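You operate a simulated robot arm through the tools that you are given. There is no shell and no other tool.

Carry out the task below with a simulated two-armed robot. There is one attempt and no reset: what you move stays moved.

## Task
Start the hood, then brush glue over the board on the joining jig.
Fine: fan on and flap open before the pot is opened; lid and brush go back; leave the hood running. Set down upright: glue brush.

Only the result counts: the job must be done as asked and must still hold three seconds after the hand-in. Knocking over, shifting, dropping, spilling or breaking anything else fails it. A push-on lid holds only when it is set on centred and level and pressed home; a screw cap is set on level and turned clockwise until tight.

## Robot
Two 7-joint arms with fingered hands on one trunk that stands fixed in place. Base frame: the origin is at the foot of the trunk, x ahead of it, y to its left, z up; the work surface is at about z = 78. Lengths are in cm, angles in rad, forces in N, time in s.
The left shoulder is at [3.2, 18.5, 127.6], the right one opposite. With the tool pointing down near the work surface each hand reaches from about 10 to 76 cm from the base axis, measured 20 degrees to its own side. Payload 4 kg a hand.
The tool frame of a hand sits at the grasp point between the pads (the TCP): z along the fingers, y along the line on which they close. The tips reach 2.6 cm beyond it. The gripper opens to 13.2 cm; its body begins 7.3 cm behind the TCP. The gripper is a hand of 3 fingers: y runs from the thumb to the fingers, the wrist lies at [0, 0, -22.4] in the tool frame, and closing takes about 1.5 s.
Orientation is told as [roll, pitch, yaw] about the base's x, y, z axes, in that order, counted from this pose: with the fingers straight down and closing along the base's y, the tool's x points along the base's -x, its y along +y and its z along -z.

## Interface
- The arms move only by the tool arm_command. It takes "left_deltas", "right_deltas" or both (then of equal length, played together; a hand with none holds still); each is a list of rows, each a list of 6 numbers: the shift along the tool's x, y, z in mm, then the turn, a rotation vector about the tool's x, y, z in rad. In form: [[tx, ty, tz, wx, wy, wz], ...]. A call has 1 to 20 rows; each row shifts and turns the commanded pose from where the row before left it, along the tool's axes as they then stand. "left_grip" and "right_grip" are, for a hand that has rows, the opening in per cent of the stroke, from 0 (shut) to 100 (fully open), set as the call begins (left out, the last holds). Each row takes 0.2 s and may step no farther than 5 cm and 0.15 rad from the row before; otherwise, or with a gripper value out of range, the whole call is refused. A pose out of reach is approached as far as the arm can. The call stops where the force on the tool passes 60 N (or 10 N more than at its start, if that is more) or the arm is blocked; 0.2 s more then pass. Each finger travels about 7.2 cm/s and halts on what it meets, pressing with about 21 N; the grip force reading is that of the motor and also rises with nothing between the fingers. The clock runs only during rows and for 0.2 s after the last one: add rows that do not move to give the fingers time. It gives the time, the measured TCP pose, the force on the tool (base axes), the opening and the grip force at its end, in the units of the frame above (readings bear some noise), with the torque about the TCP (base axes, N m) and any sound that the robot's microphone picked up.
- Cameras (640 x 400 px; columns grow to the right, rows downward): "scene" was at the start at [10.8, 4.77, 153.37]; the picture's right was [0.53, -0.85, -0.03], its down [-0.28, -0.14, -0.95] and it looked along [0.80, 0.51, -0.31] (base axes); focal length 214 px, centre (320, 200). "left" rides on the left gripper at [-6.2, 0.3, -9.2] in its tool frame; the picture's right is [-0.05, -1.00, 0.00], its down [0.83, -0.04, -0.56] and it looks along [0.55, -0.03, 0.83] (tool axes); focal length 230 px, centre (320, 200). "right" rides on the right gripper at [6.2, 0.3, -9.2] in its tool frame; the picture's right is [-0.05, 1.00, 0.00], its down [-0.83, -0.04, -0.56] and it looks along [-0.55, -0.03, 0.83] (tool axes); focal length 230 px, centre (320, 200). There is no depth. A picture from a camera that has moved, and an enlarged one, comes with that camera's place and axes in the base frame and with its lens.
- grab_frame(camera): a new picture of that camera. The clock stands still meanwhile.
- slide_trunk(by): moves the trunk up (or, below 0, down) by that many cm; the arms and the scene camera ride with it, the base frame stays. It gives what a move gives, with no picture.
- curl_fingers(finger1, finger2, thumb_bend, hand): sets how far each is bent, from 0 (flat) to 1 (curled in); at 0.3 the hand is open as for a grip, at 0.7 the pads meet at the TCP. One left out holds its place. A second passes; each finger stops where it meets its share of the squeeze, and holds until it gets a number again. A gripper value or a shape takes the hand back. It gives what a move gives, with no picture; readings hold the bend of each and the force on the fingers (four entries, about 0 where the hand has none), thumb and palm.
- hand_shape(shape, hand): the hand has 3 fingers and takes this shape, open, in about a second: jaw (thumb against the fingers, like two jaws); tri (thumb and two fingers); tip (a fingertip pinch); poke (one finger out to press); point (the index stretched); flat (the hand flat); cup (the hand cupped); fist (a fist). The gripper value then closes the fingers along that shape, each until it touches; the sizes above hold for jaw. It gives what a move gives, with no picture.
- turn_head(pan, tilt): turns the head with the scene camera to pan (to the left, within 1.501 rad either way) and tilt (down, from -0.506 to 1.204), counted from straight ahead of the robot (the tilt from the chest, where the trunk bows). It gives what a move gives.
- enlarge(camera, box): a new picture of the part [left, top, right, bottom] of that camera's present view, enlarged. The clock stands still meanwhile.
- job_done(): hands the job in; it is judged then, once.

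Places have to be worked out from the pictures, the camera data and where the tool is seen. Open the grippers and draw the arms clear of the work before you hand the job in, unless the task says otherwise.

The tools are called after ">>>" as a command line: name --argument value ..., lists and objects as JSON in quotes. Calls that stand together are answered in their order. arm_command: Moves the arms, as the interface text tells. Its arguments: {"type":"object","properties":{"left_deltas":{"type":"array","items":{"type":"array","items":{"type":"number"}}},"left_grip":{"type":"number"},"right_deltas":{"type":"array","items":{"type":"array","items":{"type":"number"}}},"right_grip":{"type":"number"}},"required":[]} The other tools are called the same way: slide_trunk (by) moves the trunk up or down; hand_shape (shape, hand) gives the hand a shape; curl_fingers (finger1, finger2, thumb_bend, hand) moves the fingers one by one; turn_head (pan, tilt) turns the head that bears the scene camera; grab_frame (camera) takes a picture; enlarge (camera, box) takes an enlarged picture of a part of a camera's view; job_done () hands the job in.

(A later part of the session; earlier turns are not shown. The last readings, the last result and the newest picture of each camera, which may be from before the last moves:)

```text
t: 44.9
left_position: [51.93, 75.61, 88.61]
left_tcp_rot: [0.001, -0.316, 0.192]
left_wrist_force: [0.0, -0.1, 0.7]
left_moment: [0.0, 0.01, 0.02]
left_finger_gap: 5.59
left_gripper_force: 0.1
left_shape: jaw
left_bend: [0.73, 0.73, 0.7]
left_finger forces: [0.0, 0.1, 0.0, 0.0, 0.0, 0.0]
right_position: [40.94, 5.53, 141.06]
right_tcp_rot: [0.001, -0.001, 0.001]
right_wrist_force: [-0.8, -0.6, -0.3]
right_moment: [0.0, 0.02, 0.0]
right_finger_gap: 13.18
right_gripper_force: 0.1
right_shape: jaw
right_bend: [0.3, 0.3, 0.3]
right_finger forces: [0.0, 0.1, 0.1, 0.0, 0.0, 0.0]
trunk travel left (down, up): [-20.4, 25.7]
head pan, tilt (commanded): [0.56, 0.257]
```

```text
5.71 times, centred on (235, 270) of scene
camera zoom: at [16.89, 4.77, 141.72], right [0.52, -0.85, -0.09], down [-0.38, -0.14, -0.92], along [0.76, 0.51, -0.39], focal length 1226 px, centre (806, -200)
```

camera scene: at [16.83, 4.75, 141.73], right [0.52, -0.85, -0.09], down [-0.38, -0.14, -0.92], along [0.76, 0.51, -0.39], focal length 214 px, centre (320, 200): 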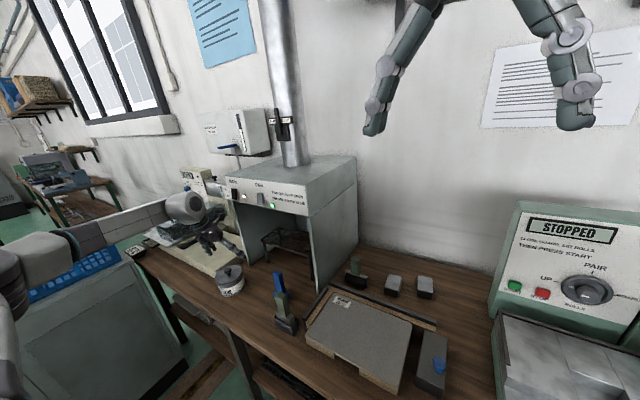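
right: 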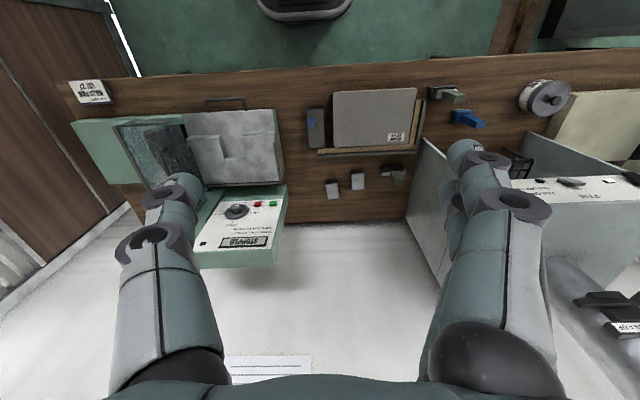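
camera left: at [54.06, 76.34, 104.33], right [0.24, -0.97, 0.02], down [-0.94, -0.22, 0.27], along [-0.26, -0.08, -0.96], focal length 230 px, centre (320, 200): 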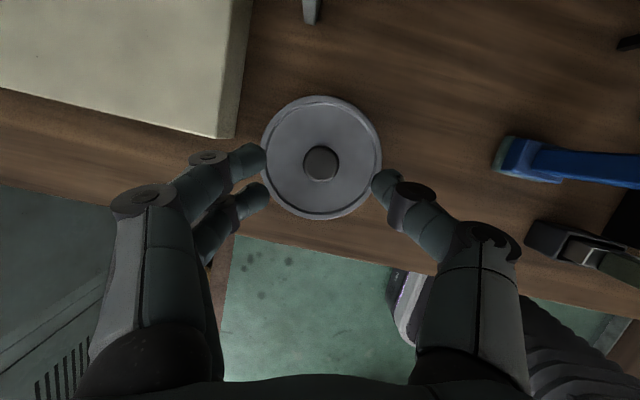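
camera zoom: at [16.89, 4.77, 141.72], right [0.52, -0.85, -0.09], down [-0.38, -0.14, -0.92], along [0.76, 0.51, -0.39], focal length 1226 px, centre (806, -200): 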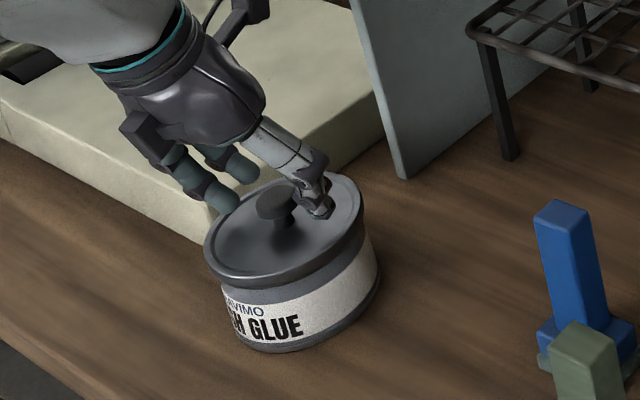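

The knob is between the fingers and the thumb. Because of the tilt I stop at TCP z about 87 so the tips stay off the lid, then close.

>>> arm_command --left_deltas '[[4, 0, 15.5, 0, 0, 0], [0, 0, 0, 0, 0, 0]]'

>>> enlarge --camera "left" --box '[200, 100, 440, 280]'

>>> enlarge --camera "scene" --box '[200, 235, 270, 305]'

```text
t: 45.5
left_position: [51.82, 75.43, 87.79]
left_tcp_rot: [0.006, -0.328, 0.186]
left_wrist_force: [-1.1, 4.0, 32.0]
left_moment: [1.24, 0.48, -0.05]
left_finger_gap: 5.71
left_gripper_force: 0.0
left_shape: jaw
left_bend: [0.73, 0.77, 0.7]
left_finger forces: [0.0, 31.7, 0.0, 0.1, 0.8, 0.0]
right_position: [40.68, 5.17, 141.2]
right_tcp_rot: [0.004, -0.004, 0.001]
right_wrist_force: [0.2, 0.0, -1.2]
right_moment: [0.0, -0.01, -0.03]
right_finger_gap: 13.2
right_gripper_force: 0.1
right_shape: jaw
right_bend: [0.3, 0.3, 0.3]
right_finger forces: [0.1, 0.0, 0.1, 0.0, 0.0, 0.0]
trunk travel left (down, up): [-20.4, 25.7]
head pan, tilt (commanded): [0.56, 0.257]
```

```text
2.22 times, centred on (320, 190) of left
camera zoom: at [54.74, 76.27, 98.41], right [0.24, -0.97, 0.01], down [-0.94, -0.23, 0.26], along [-0.25, -0.07, -0.97], focal length 511 px, centre (320, 222)
```

zoom: 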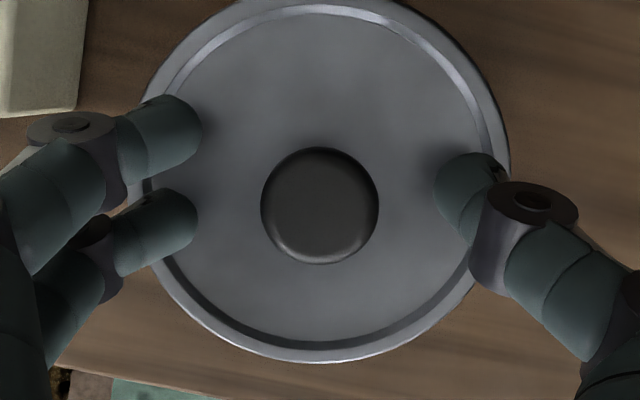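

```text
5.71 times, centred on (235, 270) of scene
camera zoom: at [16.59, 4.39, 141.81], right [0.52, -0.85, -0.09], down [-0.37, -0.13, -0.92], along [0.77, 0.52, -0.39], focal length 1226 px, centre (806, -200)
```

zoom: 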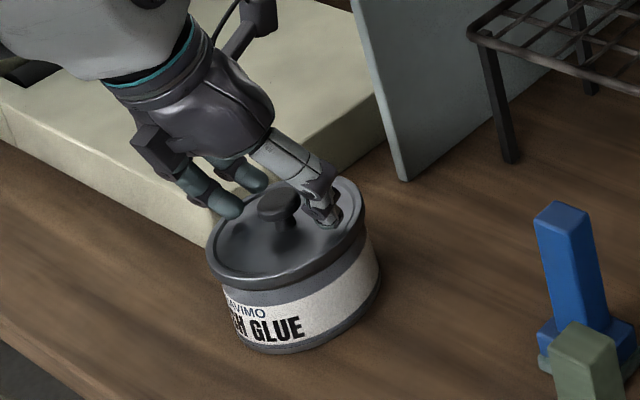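

Finger 2 touched the lid rim (32 N): comparing knob and lid sizes across views, the rim is really at about z 84.0 and the knob centre at about 86.7. I raise 0.8 cm and then close on the knob.

>>> arm_command --left_deltas '[[-2, 0, -8, 0, 0, 0], [0, 0, 0, 0, 0, 0]]'

>>> arm_command --left_deltas '[[0, 0, 0, 0, 0, 0], [0, 0, 0, 0, 0, 0], [0, 0, 0, 0, 0, 0], [0, 0, 0, 0, 0, 0], [0, 0, 0, 0, 0, 0]]' --left_grip 28

>>> enlarge --camera "left" --box '[200, 100, 440, 280]'

>>> enlarge --camera "scene" --box '[200, 235, 270, 305]'

```text
t: 46.1
left_position: [51.68, 75.37, 87.98]
left_tcp_rot: [0.002, -0.316, 0.188]
left_wrist_force: [7.6, 2.1, 17.1]
left_moment: [0.68, 0.05, -0.28]
left_finger_gap: 5.68
left_gripper_force: 0.0
left_shape: jaw
left_bend: [0.73, 0.75, 0.7]
left_finger forces: [0.0, 17.2, 0.1, 0.0, 0.0, 0.1]
right_position: [40.93, 5.35, 140.95]
right_tcp_rot: [0.002, -0.002, 0.0]
right_wrist_force: [0.0, -0.4, 0.0]
right_moment: [0.01, 0.01, 0.01]
right_finger_gap: 13.18
right_gripper_force: 0.0
right_shape: jaw
right_bend: [0.3, 0.3, 0.3]
right_finger forces: [0.1, 0.0, 0.1, 0.0, 0.0, 0.0]
trunk travel left (down, up): [-20.4, 25.7]
head pan, tilt (commanded): [0.56, 0.257]
```

```text
t: 47.3
left_position: [51.61, 75.55, 88.12]
left_tcp_rot: [0.002, -0.318, 0.188]
left_wrist_force: [2.2, 7.5, 22.8]
left_moment: [1.01, 0.23, -0.16]
left_finger_gap: 4.19
left_gripper_force: 0.0
left_shape: jaw
left_bend: [0.73, 0.74, 0.7]
left_finger forces: [0.1, 22.8, 0.0, 0.1, 0.0, 0.0]
right_position: [40.73, 5.48, 141.1]
right_tcp_rot: [0.002, -0.002, -0.001]
right_wrist_force: [-0.7, -0.1, 0.3]
right_moment: [0.0, 0.01, 0.02]
right_finger_gap: 13.16
right_gripper_force: 0.0
right_shape: jaw
right_bend: [0.3, 0.3, 0.3]
right_finger forces: [0.0, 0.1, 0.0, 0.0, 0.0, 0.0]
trunk travel left (down, up): [-20.4, 25.7]
head pan, tilt (commanded): [0.56, 0.257]
```

```text
2.22 times, centred on (320, 190) of left
camera zoom: at [54.56, 76.34, 98.65], right [0.24, -0.97, 0.01], down [-0.94, -0.22, 0.27], along [-0.26, -0.08, -0.96], focal length 511 px, centre (320, 222)
```

zoom: 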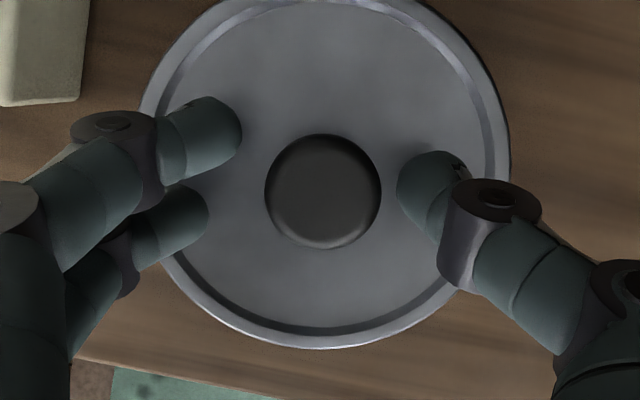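

```text
5.71 times, centred on (235, 270) of scene
camera zoom: at [16.73, 4.55, 141.75], right [0.52, -0.85, -0.09], down [-0.37, -0.13, -0.92], along [0.76, 0.51, -0.39], focal length 1226 px, centre (806, -200)
```

zoom: 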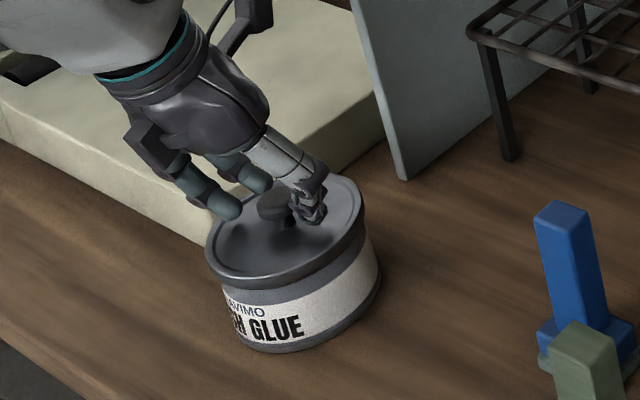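

Finger 2 is still pressing on the lid (23 N), since the commanded pose remains low. I raise another 1 cm and recheck the forces.

>>> arm_command --left_deltas '[[-3, 0, -10, 0, 0, 0], [0, 0, 0, 0, 0, 0], [0, 0, 0, 0, 0, 0]]'

>>> enlarge --camera "left" --box '[200, 100, 440, 280]'

>>> enlarge --camera "scene" --box '[200, 235, 270, 305]'

```text
t: 48.1
left_position: [51.68, 75.59, 88.81]
left_tcp_rot: [-0.001, -0.314, 0.19]
left_wrist_force: [-0.4, -0.5, -0.1]
left_moment: [0.01, -0.01, 0.01]
left_finger_gap: 3.71
left_gripper_force: 0.0
left_shape: jaw
left_bend: [0.73, 0.73, 0.7]
left_finger forces: [0.0, 0.1, 0.0, 0.0, 0.1, 0.1]
right_position: [41.04, 5.53, 141.11]
right_tcp_rot: [0.0, 0.0, 0.001]
right_wrist_force: [-0.5, -0.5, 0.3]
right_moment: [0.02, -0.02, 0.0]
right_finger_gap: 13.18
right_gripper_force: 0.1
right_shape: jaw
right_bend: [0.3, 0.3, 0.3]
right_finger forces: [0.0, 0.0, 0.0, 0.0, 0.0, 0.0]
trunk travel left (down, up): [-20.4, 25.7]
head pan, tilt (commanded): [0.56, 0.257]
```

```text
2.22 times, centred on (320, 190) of left
camera zoom: at [54.64, 76.46, 99.3], right [0.24, -0.97, 0.02], down [-0.94, -0.22, 0.27], along [-0.26, -0.08, -0.96], focal length 511 px, centre (320, 222)
```

zoom: 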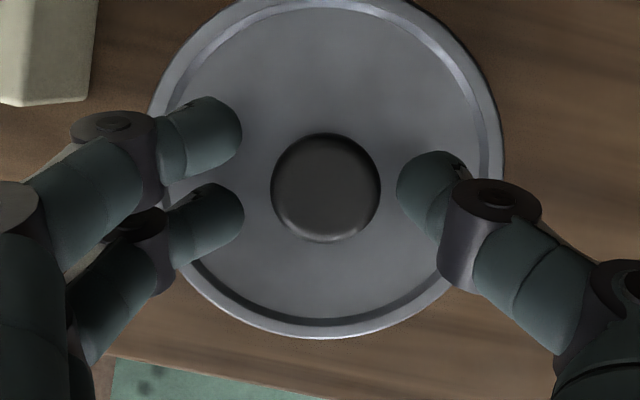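

```text
5.71 times, centred on (235, 270) of scene
camera zoom: at [16.94, 4.78, 141.7], right [0.52, -0.85, -0.09], down [-0.38, -0.14, -0.92], along [0.76, 0.51, -0.39], focal length 1226 px, centre (806, -200)
```

zoom: 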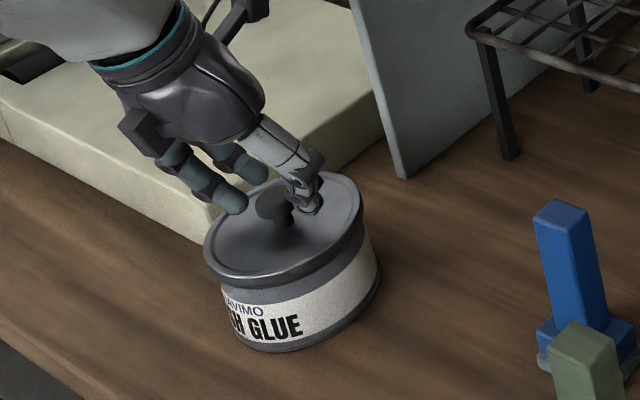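

No force now, and the pot looks unmoved. I shift 3 mm toward the knob's centre line and close on the knob.

>>> arm_command --left_deltas '[[3.5, 0, -1, 0, 0, 0], [0, 0, 0, 0, 0, 0]]'

>>> arm_command --left_deltas '[[0, 0, 0, 0, 0, 0], [0, 0, 0, 0, 0, 0], [0, 0, 0, 0, 0, 0], [0, 0, 0, 0, 0, 0], [0, 0, 0, 0, 0, 0], [0, 0, 0, 0, 0, 0]]' --left_grip 0

>>> enlarge --camera "left" --box '[200, 100, 440, 280]'

>>> enlarge --camera "scene" --box '[200, 235, 270, 305]'

```text
t: 48.7
left_position: [51.42, 75.51, 88.77]
left_tcp_rot: [0.001, -0.314, 0.186]
left_wrist_force: [0.4, -0.1, 0.1]
left_moment: [0.01, -0.01, 0.02]
left_finger_gap: 3.72
left_gripper_force: 0.1
left_shape: jaw
left_bend: [0.73, 0.73, 0.7]
left_finger forces: [0.1, 0.0, 0.0, 0.0, 0.0, 0.0]
right_position: [41.08, 5.59, 141.02]
right_tcp_rot: [0.001, -0.001, 0.0]
right_wrist_force: [-0.1, 0.4, 0.8]
right_moment: [-0.04, -0.01, 0.02]
right_finger_gap: 13.16
right_gripper_force: 0.1
right_shape: jaw
right_bend: [0.3, 0.3, 0.3]
right_finger forces: [0.0, 0.1, 0.0, 0.0, 0.0, 0.1]
trunk travel left (down, up): [-20.4, 25.7]
head pan, tilt (commanded): [0.56, 0.257]
```

```text
t: 50.1
left_position: [51.36, 75.59, 88.82]
left_tcp_rot: [0.0, -0.315, 0.189]
left_wrist_force: [0.2, 0.5, 0.1]
left_moment: [0.02, -0.01, 0.02]
left_finger_gap: 1.62
left_gripper_force: 20.6
left_shape: jaw
left_bend: [0.71, 0.72, 0.7]
left_finger forces: [8.1, 8.9, 0.1, 0.0, 18.0, 0.1]
right_position: [41.04, 5.63, 141.12]
right_tcp_rot: [0.0, 0.0, 0.0]
right_wrist_force: [-0.1, -0.2, 0.4]
right_moment: [0.0, 0.01, -0.02]
right_finger_gap: 13.21
right_gripper_force: 0.0
right_shape: jaw
right_bend: [0.3, 0.3, 0.3]
right_finger forces: [0.0, 0.1, 0.1, 0.0, 0.0, 0.1]
trunk travel left (down, up): [-20.4, 25.7]
head pan, tilt (commanded): [0.56, 0.257]
```

```text
2.22 times, centred on (320, 190) of left
camera zoom: at [54.35, 76.4, 99.44], right [0.24, -0.97, 0.02], down [-0.94, -0.22, 0.27], along [-0.26, -0.08, -0.96], focal length 511 px, centre (320, 222)
```

zoom: 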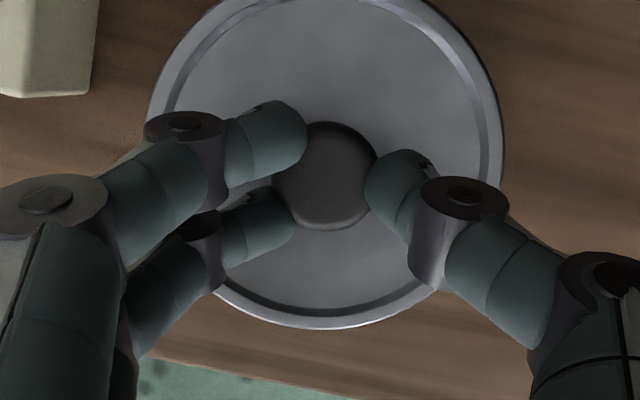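

```text
5.71 times, centred on (235, 270) of scene
camera zoom: at [16.92, 4.77, 141.71], right [0.52, -0.85, -0.09], down [-0.38, -0.14, -0.92], along [0.76, 0.51, -0.39], focal length 1226 px, centre (806, -200)
```

zoom: 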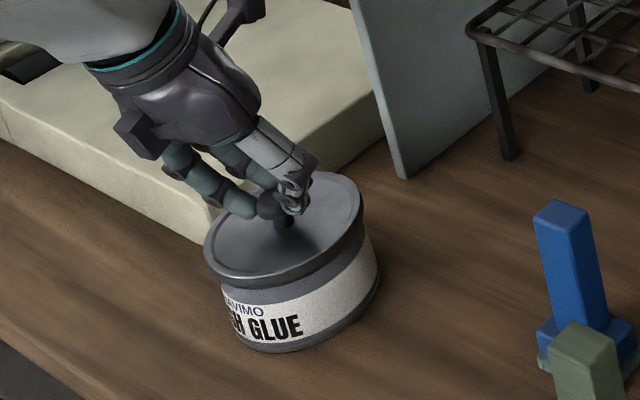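

A firm three-point grip (8/9/18 N). The fan lamp is green, so I lift the lid straight up in small steps and watch the force.

>>> arm_command --left_deltas '[[-0.93, 0, -2.85, 0, 0, 0], [-0.93, 0, -2.85, 0, 0, 0], [-0.93, 0, -2.85, 0, 0, 0], [0, 0, 0, 0, 0, 0]]'

>>> enlarge --camera "scene" --box '[200, 235, 270, 305]'

```text
t: 51.1
left_position: [51.46, 75.68, 89.59]
left_tcp_rot: [-0.001, -0.317, 0.187]
left_wrist_force: [-0.2, -0.5, 0.4]
left_moment: [0.0, 0.01, 0.0]
left_finger_gap: 1.58
left_gripper_force: 21.0
left_shape: jaw
left_bend: [0.71, 0.72, 0.7]
left_finger forces: [7.0, 8.9, 0.0, 0.0, 18.1, 0.0]
right_position: [40.95, 5.61, 141.08]
right_tcp_rot: [0.0, -0.001, 0.0]
right_wrist_force: [-0.5, 0.6, 0.1]
right_moment: [0.02, 0.0, -0.01]
right_finger_gap: 13.21
right_gripper_force: 0.0
right_shape: jaw
right_bend: [0.3, 0.3, 0.3]
right_finger forces: [0.0, 0.0, 0.0, 0.1, 0.1, 0.0]
trunk travel left (down, up): [-20.4, 25.7]
head pan, tilt (commanded): [0.56, 0.257]
heard: snap
```

```text
5.71 times, centred on (235, 270) of scene
camera zoom: at [16.91, 4.77, 141.71], right [0.52, -0.85, -0.09], down [-0.38, -0.14, -0.92], along [0.76, 0.51, -0.39], focal length 1226 px, centre (806, -200)
```

zoom: 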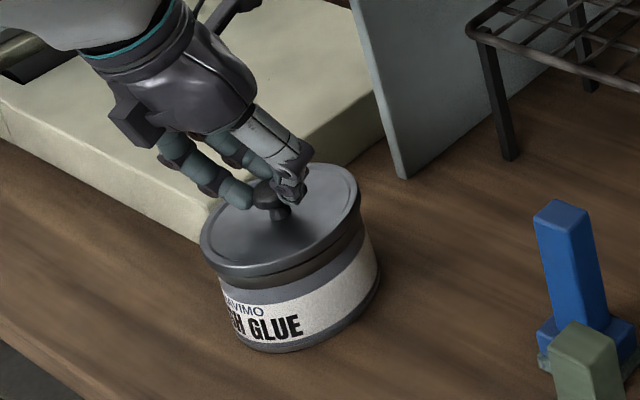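

A snap: the lid is off and the pot stays. The seated grip pose was (51.36, 75.59, 88.82). I lift it about 8 cm higher.

>>> arm_command --left_deltas '[[-3.1, 0, -9.5, 0, 0, 0], [-6.2, 0, -19, 0, 0, 0], [-6.2, 0, -19, 0, 0, 0], [-6.2, 0, -19, 0, 0, 0], [-3.1, 0, -9.5, 0, 0, 0], [0, 0, 0, 0, 0, 0]]'

>>> grab_frame --camera "scene"

>>> enlarge --camera "scene" --box '[170, 210, 310, 350]'

>>> grab_frame --camera "left"

```text
t: 52.5
left_position: [51.37, 75.61, 97.76]
left_tcp_rot: [0.001, -0.316, 0.19]
left_wrist_force: [-0.5, 0.2, -1.0]
left_moment: [0.01, -0.01, -0.03]
left_finger_gap: 1.6
left_gripper_force: 20.8
left_shape: jaw
left_bend: [0.71, 0.72, 0.7]
left_finger forces: [7.0, 8.9, 0.1, 0.1, 17.9, 0.0]
right_position: [41.07, 5.64, 140.99]
right_tcp_rot: [0.002, 0.0, -0.001]
right_wrist_force: [-0.1, 0.3, -0.7]
right_moment: [0.02, -0.02, 0.01]
right_finger_gap: 13.2
right_gripper_force: 0.1
right_shape: jaw
right_bend: [0.3, 0.3, 0.3]
right_finger forces: [0.0, 0.0, 0.1, 0.1, 0.1, 0.0]
trunk travel left (down, up): [-20.4, 25.7]
head pan, tilt (commanded): [0.56, 0.257]
```

```text
taken
camera scene: at [16.94, 4.79, 141.7], right [0.52, -0.85, -0.09], down [-0.38, -0.14, -0.92], along [0.76, 0.51, -0.39], focal length 214 px, centre (320, 200)
```

scene: 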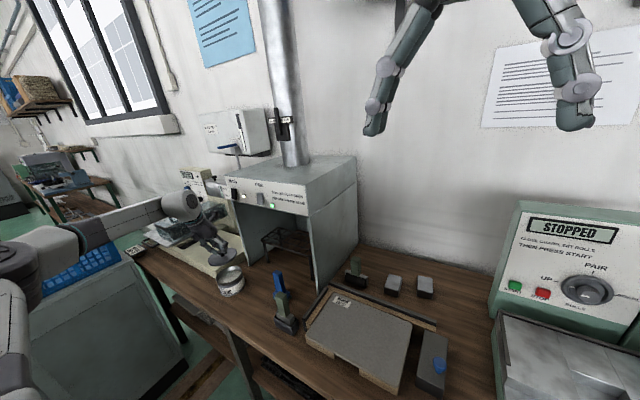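

```text
2.86 times, centred on (240, 280) of scene
camera zoom: at [16.94, 4.79, 141.7], right [0.52, -0.85, -0.09], down [-0.38, -0.14, -0.92], along [0.76, 0.51, -0.39], focal length 613 px, centre (549, -29)
```

zoom: 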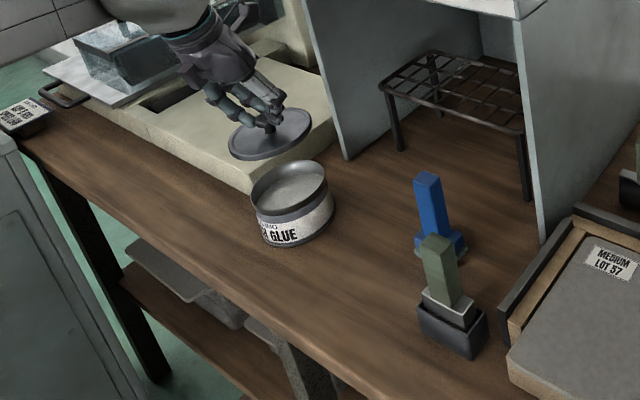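

```text
taken
camera left: at [54.31, 76.43, 108.34], right [0.24, -0.97, 0.02], down [-0.94, -0.22, 0.27], along [-0.26, -0.08, -0.96], focal length 230 px, centre (320, 200)
```

left: 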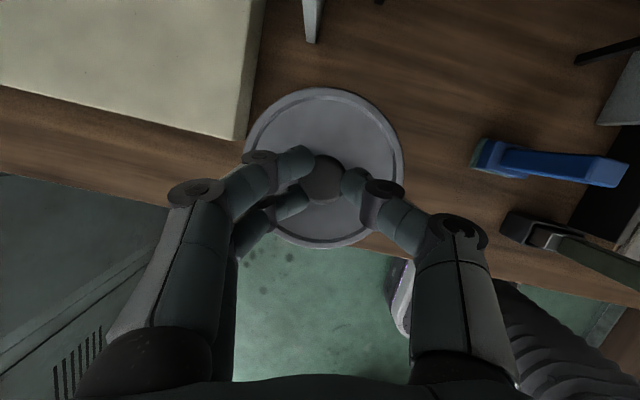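

The pot is open and the lid is level in the grip. I carry it over a free stretch of table (lid centre about (48, 62)) and lower it close to the table.

>>> arm_command --left_deltas '[[15.5, -31.5, -5, 0, 0, 0], [15.5, -31.5, -5, 0, 0, 0], [15.5, -31.5, -5, 0, 0, 0], [15.5, -31.5, -5, 0, 0, 0], [6.2, 0, 19, 0, 0, 0], [6.2, 0, 19, 0, 0, 0], [6.2, 0, 19, 0, 0, 0], [6.2, 0, 19, 0, 0, 0], [6.2, 0, 19, 0, 0, 0], [0, 0, 0, 0, 0, 0]]'

>>> enlarge --camera "scene" --box '[190, 230, 310, 350]'

>>> grab_frame --camera "left"

```text
t: 54.7
left_position: [47.34, 61.91, 87.68]
left_tcp_rot: [0.001, -0.315, 0.19]
left_wrist_force: [-0.4, 0.5, -0.3]
left_moment: [-0.05, -0.01, -0.02]
left_finger_gap: 1.5
left_gripper_force: 21.4
left_shape: jaw
left_bend: [0.71, 0.71, 0.7]
left_finger forces: [8.6, 10.8, 0.0, 0.0, 17.5, 0.0]
right_position: [41.05, 5.56, 141.06]
right_tcp_rot: [0.0, 0.001, 0.0]
right_wrist_force: [0.3, 1.4, 0.1]
right_moment: [-0.02, -0.04, 0.03]
right_finger_gap: 13.18
right_gripper_force: 0.0
right_shape: jaw
right_bend: [0.3, 0.3, 0.3]
right_finger forces: [0.1, 0.0, 0.0, 0.1, 0.0, 0.0]
trunk travel left (down, up): [-20.4, 25.7]
head pan, tilt (commanded): [0.56, 0.257]
```

```text
3.33 times, centred on (250, 290) of scene
camera zoom: at [16.9, 4.75, 141.72], right [0.52, -0.85, -0.09], down [-0.38, -0.14, -0.92], along [0.76, 0.51, -0.39], focal length 715 px, centre (553, -100)
```

zoom: 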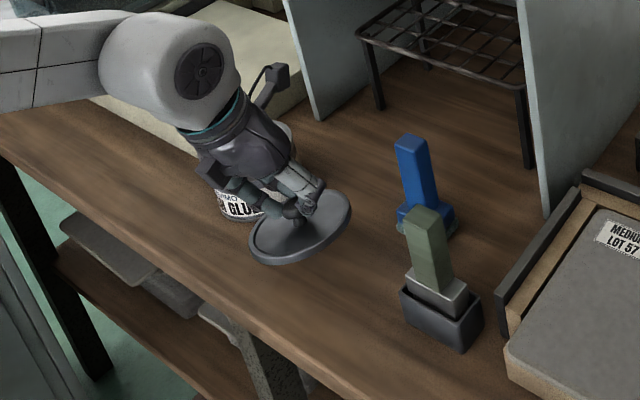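

```text
taken
camera left: at [50.3, 62.82, 98.31], right [0.24, -0.97, 0.02], down [-0.94, -0.22, 0.27], along [-0.26, -0.08, -0.96], focal length 230 px, centre (320, 200)
```

left: 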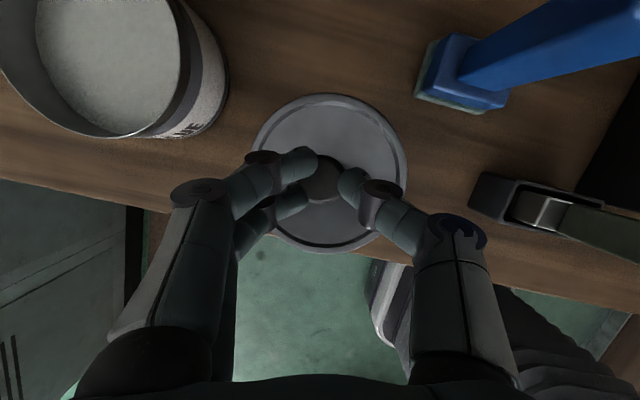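

The lid hangs over clear table with about 3 cm margin to the edge. I lower it gently until it touches.

>>> arm_command --left_deltas '[[4.6, 0, 14.3, 0, 0, 0], [3.1, 0, 9.5, 0, 0, 0], [0.93, 0, 2.85, 0, 0, 0], [0.93, 0, 2.85, 0, 0, 0], [0, 0, 0, 0, 0, 0]]'

>>> enlarge --camera "scene" --box '[190, 250, 290, 340]'

```text
t: 55.9
left_position: [47.43, 61.94, 84.68]
left_tcp_rot: [0.001, -0.316, 0.19]
left_wrist_force: [0.3, -0.6, -0.5]
left_moment: [0.01, -0.02, 0.01]
left_finger_gap: 1.5
left_gripper_force: 21.1
left_shape: jaw
left_bend: [0.71, 0.71, 0.7]
left_finger forces: [8.4, 10.8, 0.0, 0.1, 17.5, 0.0]
right_position: [41.03, 5.56, 141.02]
right_tcp_rot: [0.002, 0.0, 0.001]
right_wrist_force: [-0.4, 0.0, 0.6]
right_moment: [-0.01, 0.02, -0.02]
right_finger_gap: 13.19
right_gripper_force: 0.1
right_shape: jaw
right_bend: [0.3, 0.3, 0.3]
right_finger forces: [0.1, 0.1, 0.0, 0.0, 0.1, 0.0]
trunk travel left (down, up): [-20.4, 25.7]
head pan, tilt (commanded): [0.56, 0.257]
```

```text
4.44 times, centred on (240, 295) of scene
camera zoom: at [16.92, 4.77, 141.71], right [0.52, -0.85, -0.09], down [-0.38, -0.14, -0.92], along [0.76, 0.51, -0.39], focal length 953 px, centre (676, -222)
```

zoom: 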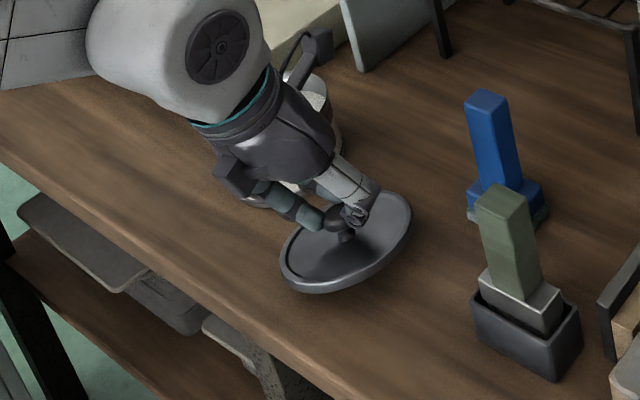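

No contact yet at z 84.7. I continue in 2–3 mm steps.

>>> arm_command --left_deltas '[[0.93, 0, 2.85, 0, 0, 0], [0.93, 0, 2.85, 0, 0, 0], [0.62, 0, 1.9, 0, 0, 0], [0, 0, 0, 0, 0, 0]]'

>>> enlarge --camera "scene" --box '[210, 260, 280, 325]'

```text
t: 56.9
left_position: [47.41, 61.92, 83.97]
left_tcp_rot: [0.0, -0.316, 0.191]
left_wrist_force: [-0.2, -0.5, 0.2]
left_moment: [0.02, -0.03, -0.01]
left_finger_gap: 1.52
left_gripper_force: 21.1
left_shape: jaw
left_bend: [0.71, 0.71, 0.7]
left_finger forces: [8.3, 10.9, 0.0, 0.1, 17.5, 0.0]
right_position: [41.01, 5.69, 141.17]
right_tcp_rot: [0.0, 0.0, -0.001]
right_wrist_force: [-0.6, 0.0, 0.4]
right_moment: [-0.01, 0.01, -0.01]
right_finger_gap: 13.2
right_gripper_force: 0.0
right_shape: jaw
right_bend: [0.3, 0.3, 0.3]
right_finger forces: [0.1, 0.1, 0.1, 0.1, 0.0, 0.0]
trunk travel left (down, up): [-20.4, 25.7]
head pan, tilt (commanded): [0.56, 0.257]
```

```text
6.15 times, centred on (245, 292) of scene
camera zoom: at [16.93, 4.78, 141.71], right [0.52, -0.85, -0.09], down [-0.38, -0.14, -0.92], along [0.76, 0.51, -0.39], focal length 1320 px, centre (782, -369)
```

zoom: 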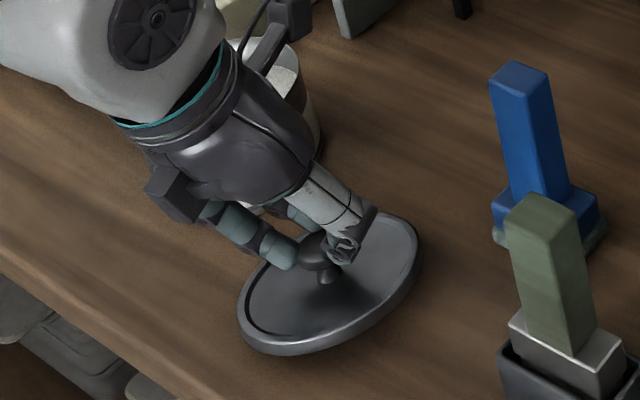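

Still no contact at z 84.0; I keep lowering in 2 mm steps.

>>> arm_command --left_deltas '[[0.62, 0, 1.9, 0, 0, 0], [0.62, 0, 1.9, 0, 0, 0], [0.62, 0, 1.9, 0, 0, 0], [0, 0, 0, 0, 0, 0]]'

```text
t: 57.9
left_position: [47.39, 61.8, 83.33]
left_tcp_rot: [0.002, -0.317, 0.189]
left_wrist_force: [-1.0, -1.1, 6.0]
left_moment: [0.17, -0.13, -0.01]
left_finger_gap: 1.5
left_gripper_force: 20.9
left_shape: jaw
left_bend: [0.72, 0.71, 0.7]
left_finger forces: [16.3, 9.6, 0.0, 0.1, 19.2, 0.0]
right_position: [40.93, 5.52, 141.08]
right_tcp_rot: [0.0, 0.0, 0.0]
right_wrist_force: [0.2, 0.7, -0.3]
right_moment: [0.01, 0.0, 0.0]
right_finger_gap: 13.19
right_gripper_force: 0.0
right_shape: jaw
right_bend: [0.3, 0.3, 0.3]
right_finger forces: [0.0, 0.0, 0.0, 0.0, 0.0, 0.0]
trunk travel left (down, up): [-20.4, 25.7]
head pan, tilt (commanded): [0.56, 0.257]
```

The lid rests on the table (6 N at z 83.33). I release it by opening to about 5 cm and rise straight up.

>>> arm_command --left_deltas '[[0, 0, 0, 0, 0, 0], [0, 0, 0, 0, 0, 0], [0, 0, 0, 0, 0, 0], [0, 0, 0, 0, 0, 0]]' --left_grip 40

>>> arm_command --left_deltas '[[-3.1, 0, -9.5, 0, 0, 0], [-6.2, 0, -19, 0, 0, 0], [-6.2, 0, -19, 0, 0, 0], [-9.3, 0, -28.5, 0, 0, 0], [-9.3, 0, -28.5, 0, 0, 0], [-9.3, 0, -28.5, 0, 0, 0], [0, 0, 0, 0, 0, 0]]'

>>> grab_frame --camera "left"

>>> enlarge --camera "scene" --box '[190, 230, 340, 360]'

```text
t: 58.9
left_position: [47.31, 61.88, 83.23]
left_tcp_rot: [0.001, -0.317, 0.189]
left_wrist_force: [-0.5, -1.0, 0.2]
left_moment: [0.04, 0.0, 0.02]
left_finger_gap: 5.22
left_gripper_force: 0.0
left_shape: jaw
left_bend: [0.73, 0.73, 0.7]
left_finger forces: [0.1, 0.0, 0.1, 0.0, 0.0, 0.0]
right_position: [41.02, 5.58, 141.05]
right_tcp_rot: [-0.001, 0.001, 0.0]
right_wrist_force: [0.5, -0.1, -0.3]
right_moment: [0.01, -0.01, 0.01]
right_finger_gap: 13.21
right_gripper_force: 0.0
right_shape: jaw
right_bend: [0.3, 0.3, 0.3]
right_finger forces: [0.1, 0.0, 0.0, 0.1, 0.0, 0.0]
trunk travel left (down, up): [-20.4, 25.7]
head pan, tilt (commanded): [0.56, 0.257]
```

```text
t: 60.5
left_position: [47.4, 61.88, 97.43]
left_tcp_rot: [0.001, -0.317, 0.189]
left_wrist_force: [-0.6, 0.7, 1.0]
left_moment: [0.01, 0.02, -0.02]
left_finger_gap: 5.2
left_gripper_force: 0.1
left_shape: jaw
left_bend: [0.73, 0.73, 0.7]
left_finger forces: [0.1, 0.0, 0.0, 0.1, 0.0, 0.0]
right_position: [41.11, 5.62, 141.01]
right_tcp_rot: [0.0, 0.0, 0.001]
right_wrist_force: [0.7, -0.5, 0.0]
right_moment: [-0.02, 0.01, 0.0]
right_finger_gap: 13.2
right_gripper_force: 0.0
right_shape: jaw
right_bend: [0.3, 0.3, 0.3]
right_finger forces: [0.0, 0.0, 0.0, 0.1, 0.0, 0.0]
trunk travel left (down, up): [-20.4, 25.7]
head pan, tilt (commanded): [0.56, 0.257]
```

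```text
taken
camera left: at [50.27, 62.77, 107.95], right [0.24, -0.97, 0.02], down [-0.94, -0.22, 0.27], along [-0.26, -0.08, -0.96], focal length 230 px, centre (320, 200)
```

left: 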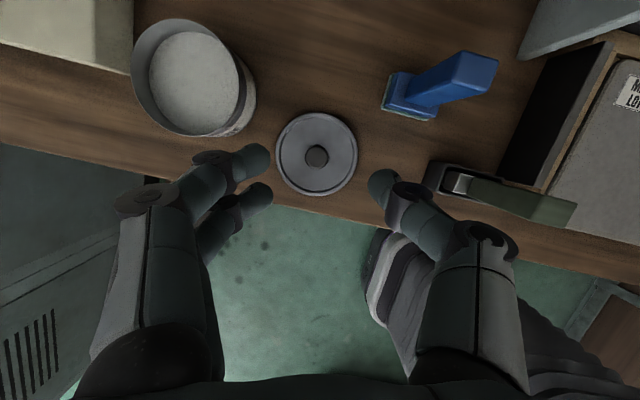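

```text
3.08 times, centred on (265, 295) of scene
camera zoom: at [16.95, 4.8, 141.7], right [0.52, -0.85, -0.09], down [-0.38, -0.14, -0.92], along [0.76, 0.51, -0.39], focal length 660 px, centre (489, -92)
```

zoom: 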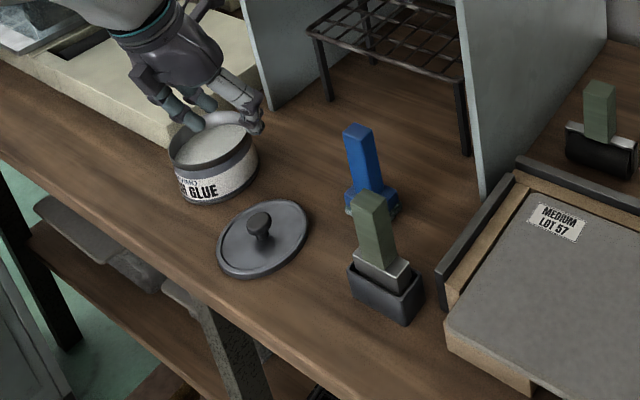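

The lid is down safely and the pot open. The brush handle top is at about (48.95, 43.1, 91.8), aligned with the base axes. I move above it, turn the yaw back to zero, and take a close view.

>>> arm_command --left_deltas '[[-1.6, -42, -18, 0, 0, 0], [-1.6, -42, -18, 0, 0, 0], [-1.6, -42, -18, 0, 0, 0], [-1.6, -42, -18, 0, 0, 0], [0, 0, 0, 0.0294, 0, 0.0898], [0, 0, 0, 0.0294, 0, 0.0898], [0, 0, 0, 0, 0, 0]]'

>>> grab_frame --camera "left"

>>> enlarge --camera "scene" --box '[230, 230, 350, 350]'

```text
t: 62.1
left_position: [48.92, 45.05, 104.29]
left_tcp_rot: [0.002, -0.318, -0.002]
left_wrist_force: [0.5, 0.0, -0.3]
left_moment: [-0.02, 0.03, 0.04]
left_finger_gap: 5.22
left_gripper_force: 0.0
left_shape: jaw
left_bend: [0.73, 0.73, 0.7]
left_finger forces: [0.1, 0.0, 0.0, 0.0, 0.0, 0.0]
right_position: [41.03, 5.65, 141.06]
right_tcp_rot: [-0.001, 0.0, 0.0]
right_wrist_force: [0.6, -0.2, 1.0]
right_moment: [0.01, -0.03, 0.01]
right_finger_gap: 13.18
right_gripper_force: 0.0
right_shape: jaw
right_bend: [0.3, 0.3, 0.3]
right_finger forces: [0.0, 0.0, 0.0, 0.0, 0.1, 0.0]
trunk travel left (down, up): [-20.4, 25.7]
head pan, tilt (commanded): [0.56, 0.257]
```

```text
taken
camera left: at [52.04, 45.36, 114.93], right [0.05, -1.0, 0.01], down [-0.96, -0.04, 0.27], along [-0.27, -0.03, -0.96], focal length 230 px, centre (320, 200)
```

left: 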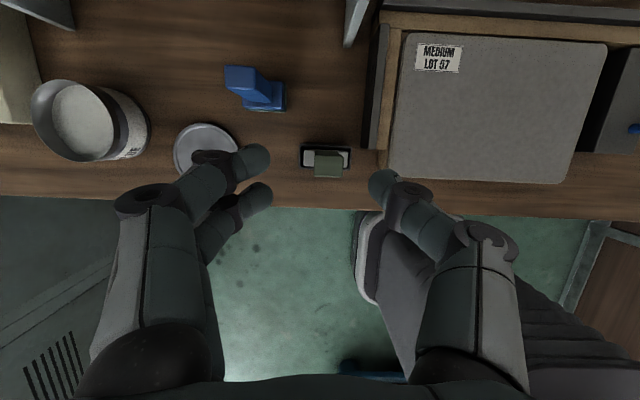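

```text
3.33 times, centred on (290, 290) of scene
camera zoom: at [16.93, 4.7, 141.71], right [0.52, -0.85, -0.09], down [-0.38, -0.13, -0.92], along [0.76, 0.51, -0.39], focal length 715 px, centre (420, -100)
```

zoom: 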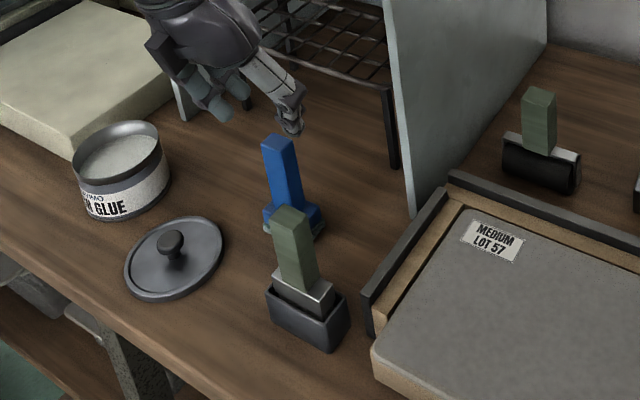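

I enlarge the brush in its trough, and the board, from the left camera.

>>> enlarge --camera "left" --box '[280, 120, 376, 200]'

>>> enlarge --camera "left" --box '[360, 0, 640, 200]'

>>> enlarge --camera "scene" --box '[270, 265, 300, 320]'

>>> enlarge --camera "scene" --box '[290, 270, 460, 400]'

```text
5.00 times, centred on (328, 160) of left
camera zoom: at [52.04, 45.36, 114.93], right [0.05, -1.0, 0.01], down [-0.96, -0.04, 0.27], along [-0.27, -0.03, -0.96], focal length 1150 px, centre (280, 400)
```

zoom: 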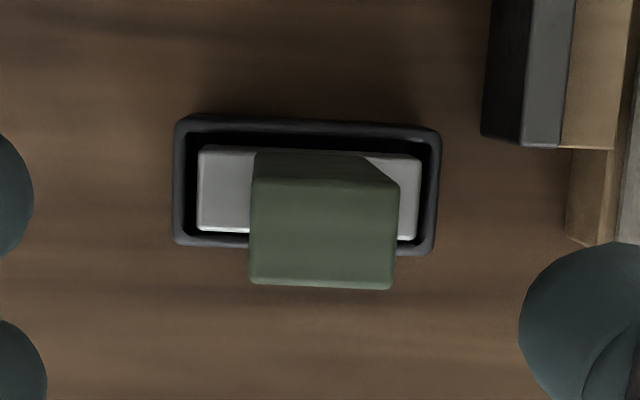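

```text
2.00 times, centred on (500, 100) of left
camera zoom: at [52.04, 45.36, 114.93], right [0.05, -1.0, 0.01], down [-0.96, -0.04, 0.27], along [-0.27, -0.03, -0.96], focal length 460 px, centre (-40, 400)
```

zoom: 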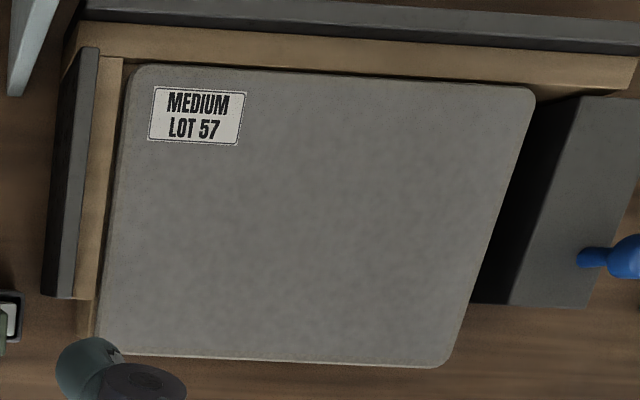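

```text
7.27 times, centred on (285, 292) of scene
camera zoom: at [16.93, 4.7, 141.71], right [0.52, -0.85, -0.09], down [-0.38, -0.13, -0.92], along [0.76, 0.51, -0.39], focal length 1560 px, centre (574, -473)
```

zoom: 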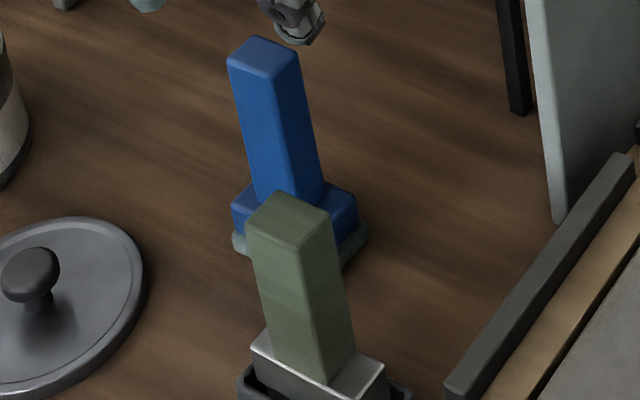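

```text
3.08 times, centred on (375, 335) of scene
camera zoom: at [16.93, 4.7, 141.71], right [0.52, -0.85, -0.09], down [-0.38, -0.13, -0.92], along [0.76, 0.51, -0.39], focal length 660 px, centre (151, -215)
```

zoom: 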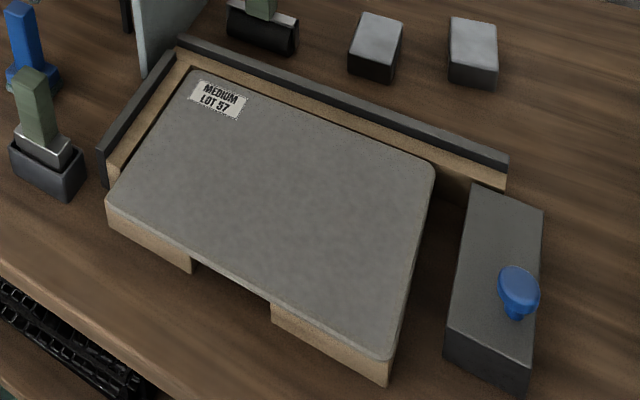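

Brush: centred at about (49.05, 43.9), handle 2.9 (y) x 2.0 (x) cm, from ferrule top z 83.5 to 91.8; ferrule 6 cm wide. Board top: x 47.2–64.5, y 9–34.6, z about 82.3. I centre the open hand over the handle and descend to just above it.

>>> arm_command --left_deltas '[[9.5, -5.75, 30, 0, 0, 0], [9.5, -5.75, 30, 0, 0, 0], [0, 0, 0, 0, 0, 0]]' --left_grip 55

>>> enlarge --camera "left" --box '[220, 100, 420, 260]'

>>> enlarge --camera "scene" --box '[250, 230, 330, 350]'

```text
t: 62.9
left_position: [48.88, 44.01, 98.05]
left_tcp_rot: [0.002, -0.315, 0.0]
left_wrist_force: [-0.9, 0.1, -0.3]
left_moment: [-0.01, -0.01, -0.01]
left_finger_gap: 7.2
left_gripper_force: 0.1
left_shape: jaw
left_bend: [0.72, 0.72, 0.7]
left_finger forces: [0.0, 0.0, 0.0, 0.1, 0.1, 0.0]
right_position: [41.02, 5.54, 141.08]
right_tcp_rot: [0.001, -0.001, 0.001]
right_wrist_force: [0.1, -0.1, 0.0]
right_moment: [0.01, -0.02, 0.02]
right_finger_gap: 13.18
right_gripper_force: 0.0
right_shape: jaw
right_bend: [0.3, 0.3, 0.3]
right_finger forces: [0.1, 0.1, 0.0, 0.0, 0.1, 0.1]
trunk travel left (down, up): [-20.4, 25.7]
head pan, tilt (commanded): [0.56, 0.257]
```

```text
2.50 times, centred on (320, 180) of left
camera zoom: at [52.01, 44.24, 108.58], right [0.05, -1.0, 0.01], down [-0.96, -0.04, 0.27], along [-0.27, -0.03, -0.96], focal length 575 px, centre (320, 250)
```

zoom: 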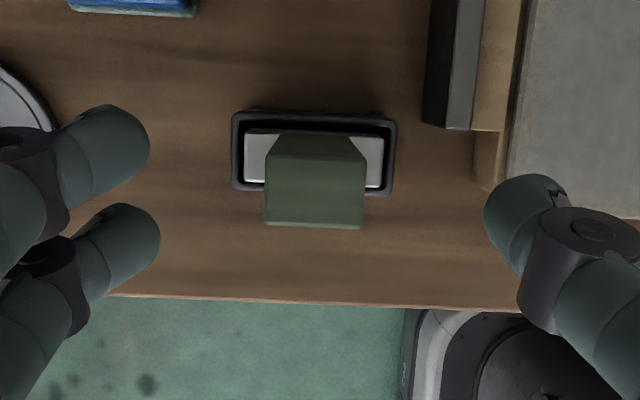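

```text
3.33 times, centred on (290, 290) of scene
camera zoom: at [16.87, 4.75, 141.72], right [0.52, -0.85, -0.09], down [-0.38, -0.13, -0.92], along [0.76, 0.51, -0.39], focal length 715 px, centre (420, -100)
```

zoom: 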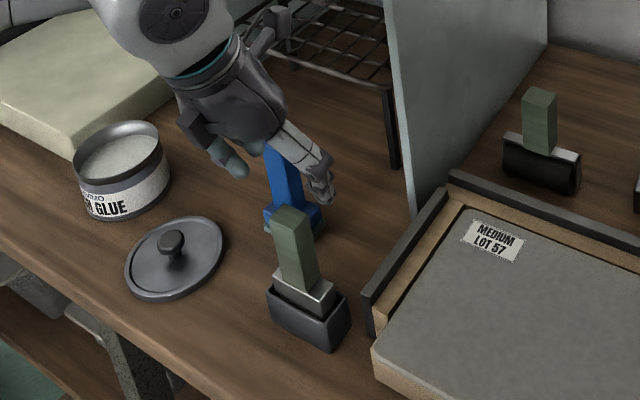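

The handle is centred between the open fingers. I descend two-thirds of the way and check again.

>>> arm_command --left_deltas '[[9.3, -0.5, 28.5, 0, 0, 0], [9.3, 0, 28.5, 0, 0, 0], [3.1, 0, 9.5, 0, 0, 0], [0, 0, 0, 0, 0, 0]]'

>>> enlarge --camera "left" --box '[220, 100, 420, 260]'

>>> enlarge --camera "scene" --box '[255, 250, 325, 350]'

```text
t: 63.9
left_position: [49.1, 43.89, 91.03]
left_tcp_rot: [0.0, -0.316, 0.0]
left_wrist_force: [0.0, 0.7, 0.2]
left_moment: [0.03, 0.0, 0.0]
left_finger_gap: 7.18
left_gripper_force: 0.1
left_shape: jaw
left_bend: [0.72, 0.72, 0.7]
left_finger forces: [0.0, 0.0, 0.0, 0.0, 0.1, 0.1]
right_position: [40.88, 5.48, 141.12]
right_tcp_rot: [-0.001, 0.0, 0.0]
right_wrist_force: [0.0, -0.6, -0.2]
right_moment: [0.01, -0.01, 0.03]
right_finger_gap: 13.18
right_gripper_force: 0.1
right_shape: jaw
right_bend: [0.3, 0.3, 0.3]
right_finger forces: [0.1, 0.0, 0.0, 0.1, 0.0, 0.0]
trunk travel left (down, up): [-20.4, 25.7]
head pan, tilt (commanded): [0.56, 0.257]
```

```text
2.50 times, centred on (320, 180) of left
camera zoom: at [52.09, 44.24, 101.55], right [0.05, -1.0, 0.02], down [-0.96, -0.04, 0.27], along [-0.27, -0.03, -0.96], focal length 575 px, centre (320, 250)
```

zoom: 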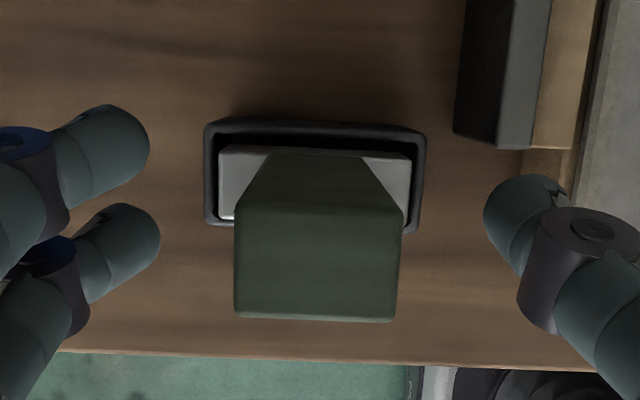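

```text
4.00 times, centred on (290, 300) of scene
camera zoom: at [16.93, 4.78, 141.71], right [0.52, -0.85, -0.09], down [-0.38, -0.14, -0.92], along [0.76, 0.51, -0.39], focal length 858 px, centre (440, -200)
```

zoom: 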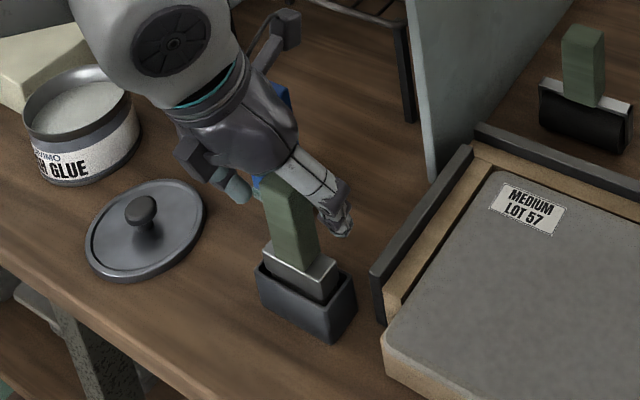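

All clear around the handle. I reduce the tilt to 0.2 rad so the pads lie flatter along the handle, narrow the opening a bit, and go down to z about 88.4.

>>> arm_command --left_deltas '[[0, 0, 0, 0, 0.116, 0], [4, 0, 12, 0, 0, 0], [4, 0, 12.5, 0, 0, 0], [0, 0, 0, 0, 0, 0]]' --left_grip 45

>>> enlarge --camera "left" --box '[220, 100, 420, 260]'

>>> enlarge --camera "scene" --box '[255, 250, 325, 350]'

```text
t: 64.9
left_position: [48.78, 44.01, 88.49]
left_tcp_rot: [-0.001, -0.2, 0.0]
left_wrist_force: [0.7, -0.5, -1.1]
left_moment: [0.01, 0.0, 0.01]
left_finger_gap: 5.97
left_gripper_force: 0.1
left_shape: jaw
left_bend: [0.73, 0.73, 0.7]
left_finger forces: [0.0, 0.0, 0.1, 0.1, 0.1, 0.0]
right_position: [41.12, 5.62, 141.02]
right_tcp_rot: [0.0, 0.0, -0.001]
right_wrist_force: [-0.1, 0.0, 0.5]
right_moment: [0.01, 0.01, -0.01]
right_finger_gap: 13.18
right_gripper_force: 0.1
right_shape: jaw
right_bend: [0.3, 0.3, 0.3]
right_finger forces: [0.0, 0.0, 0.0, 0.1, 0.0, 0.0]
trunk travel left (down, up): [-20.4, 25.7]
head pan, tilt (commanded): [0.56, 0.257]
```

```text
2.50 times, centred on (320, 180) of left
camera zoom: at [53.03, 44.22, 98.54], right [0.05, -1.0, 0.01], down [-0.92, -0.04, 0.38], along [-0.38, -0.03, -0.92], focal length 575 px, centre (320, 250)
```

zoom: 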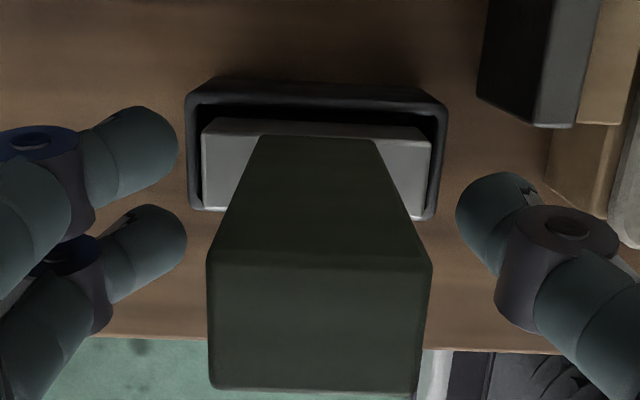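

```text
4.00 times, centred on (290, 300) of scene
camera zoom: at [16.97, 4.82, 141.7], right [0.52, -0.85, -0.09], down [-0.38, -0.14, -0.92], along [0.76, 0.51, -0.39], focal length 858 px, centre (440, -200)
```

zoom: 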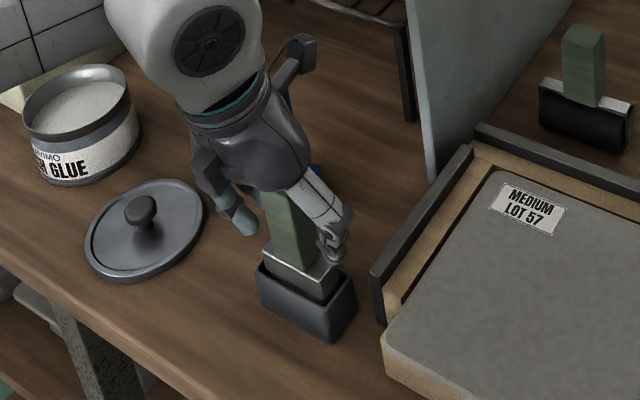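

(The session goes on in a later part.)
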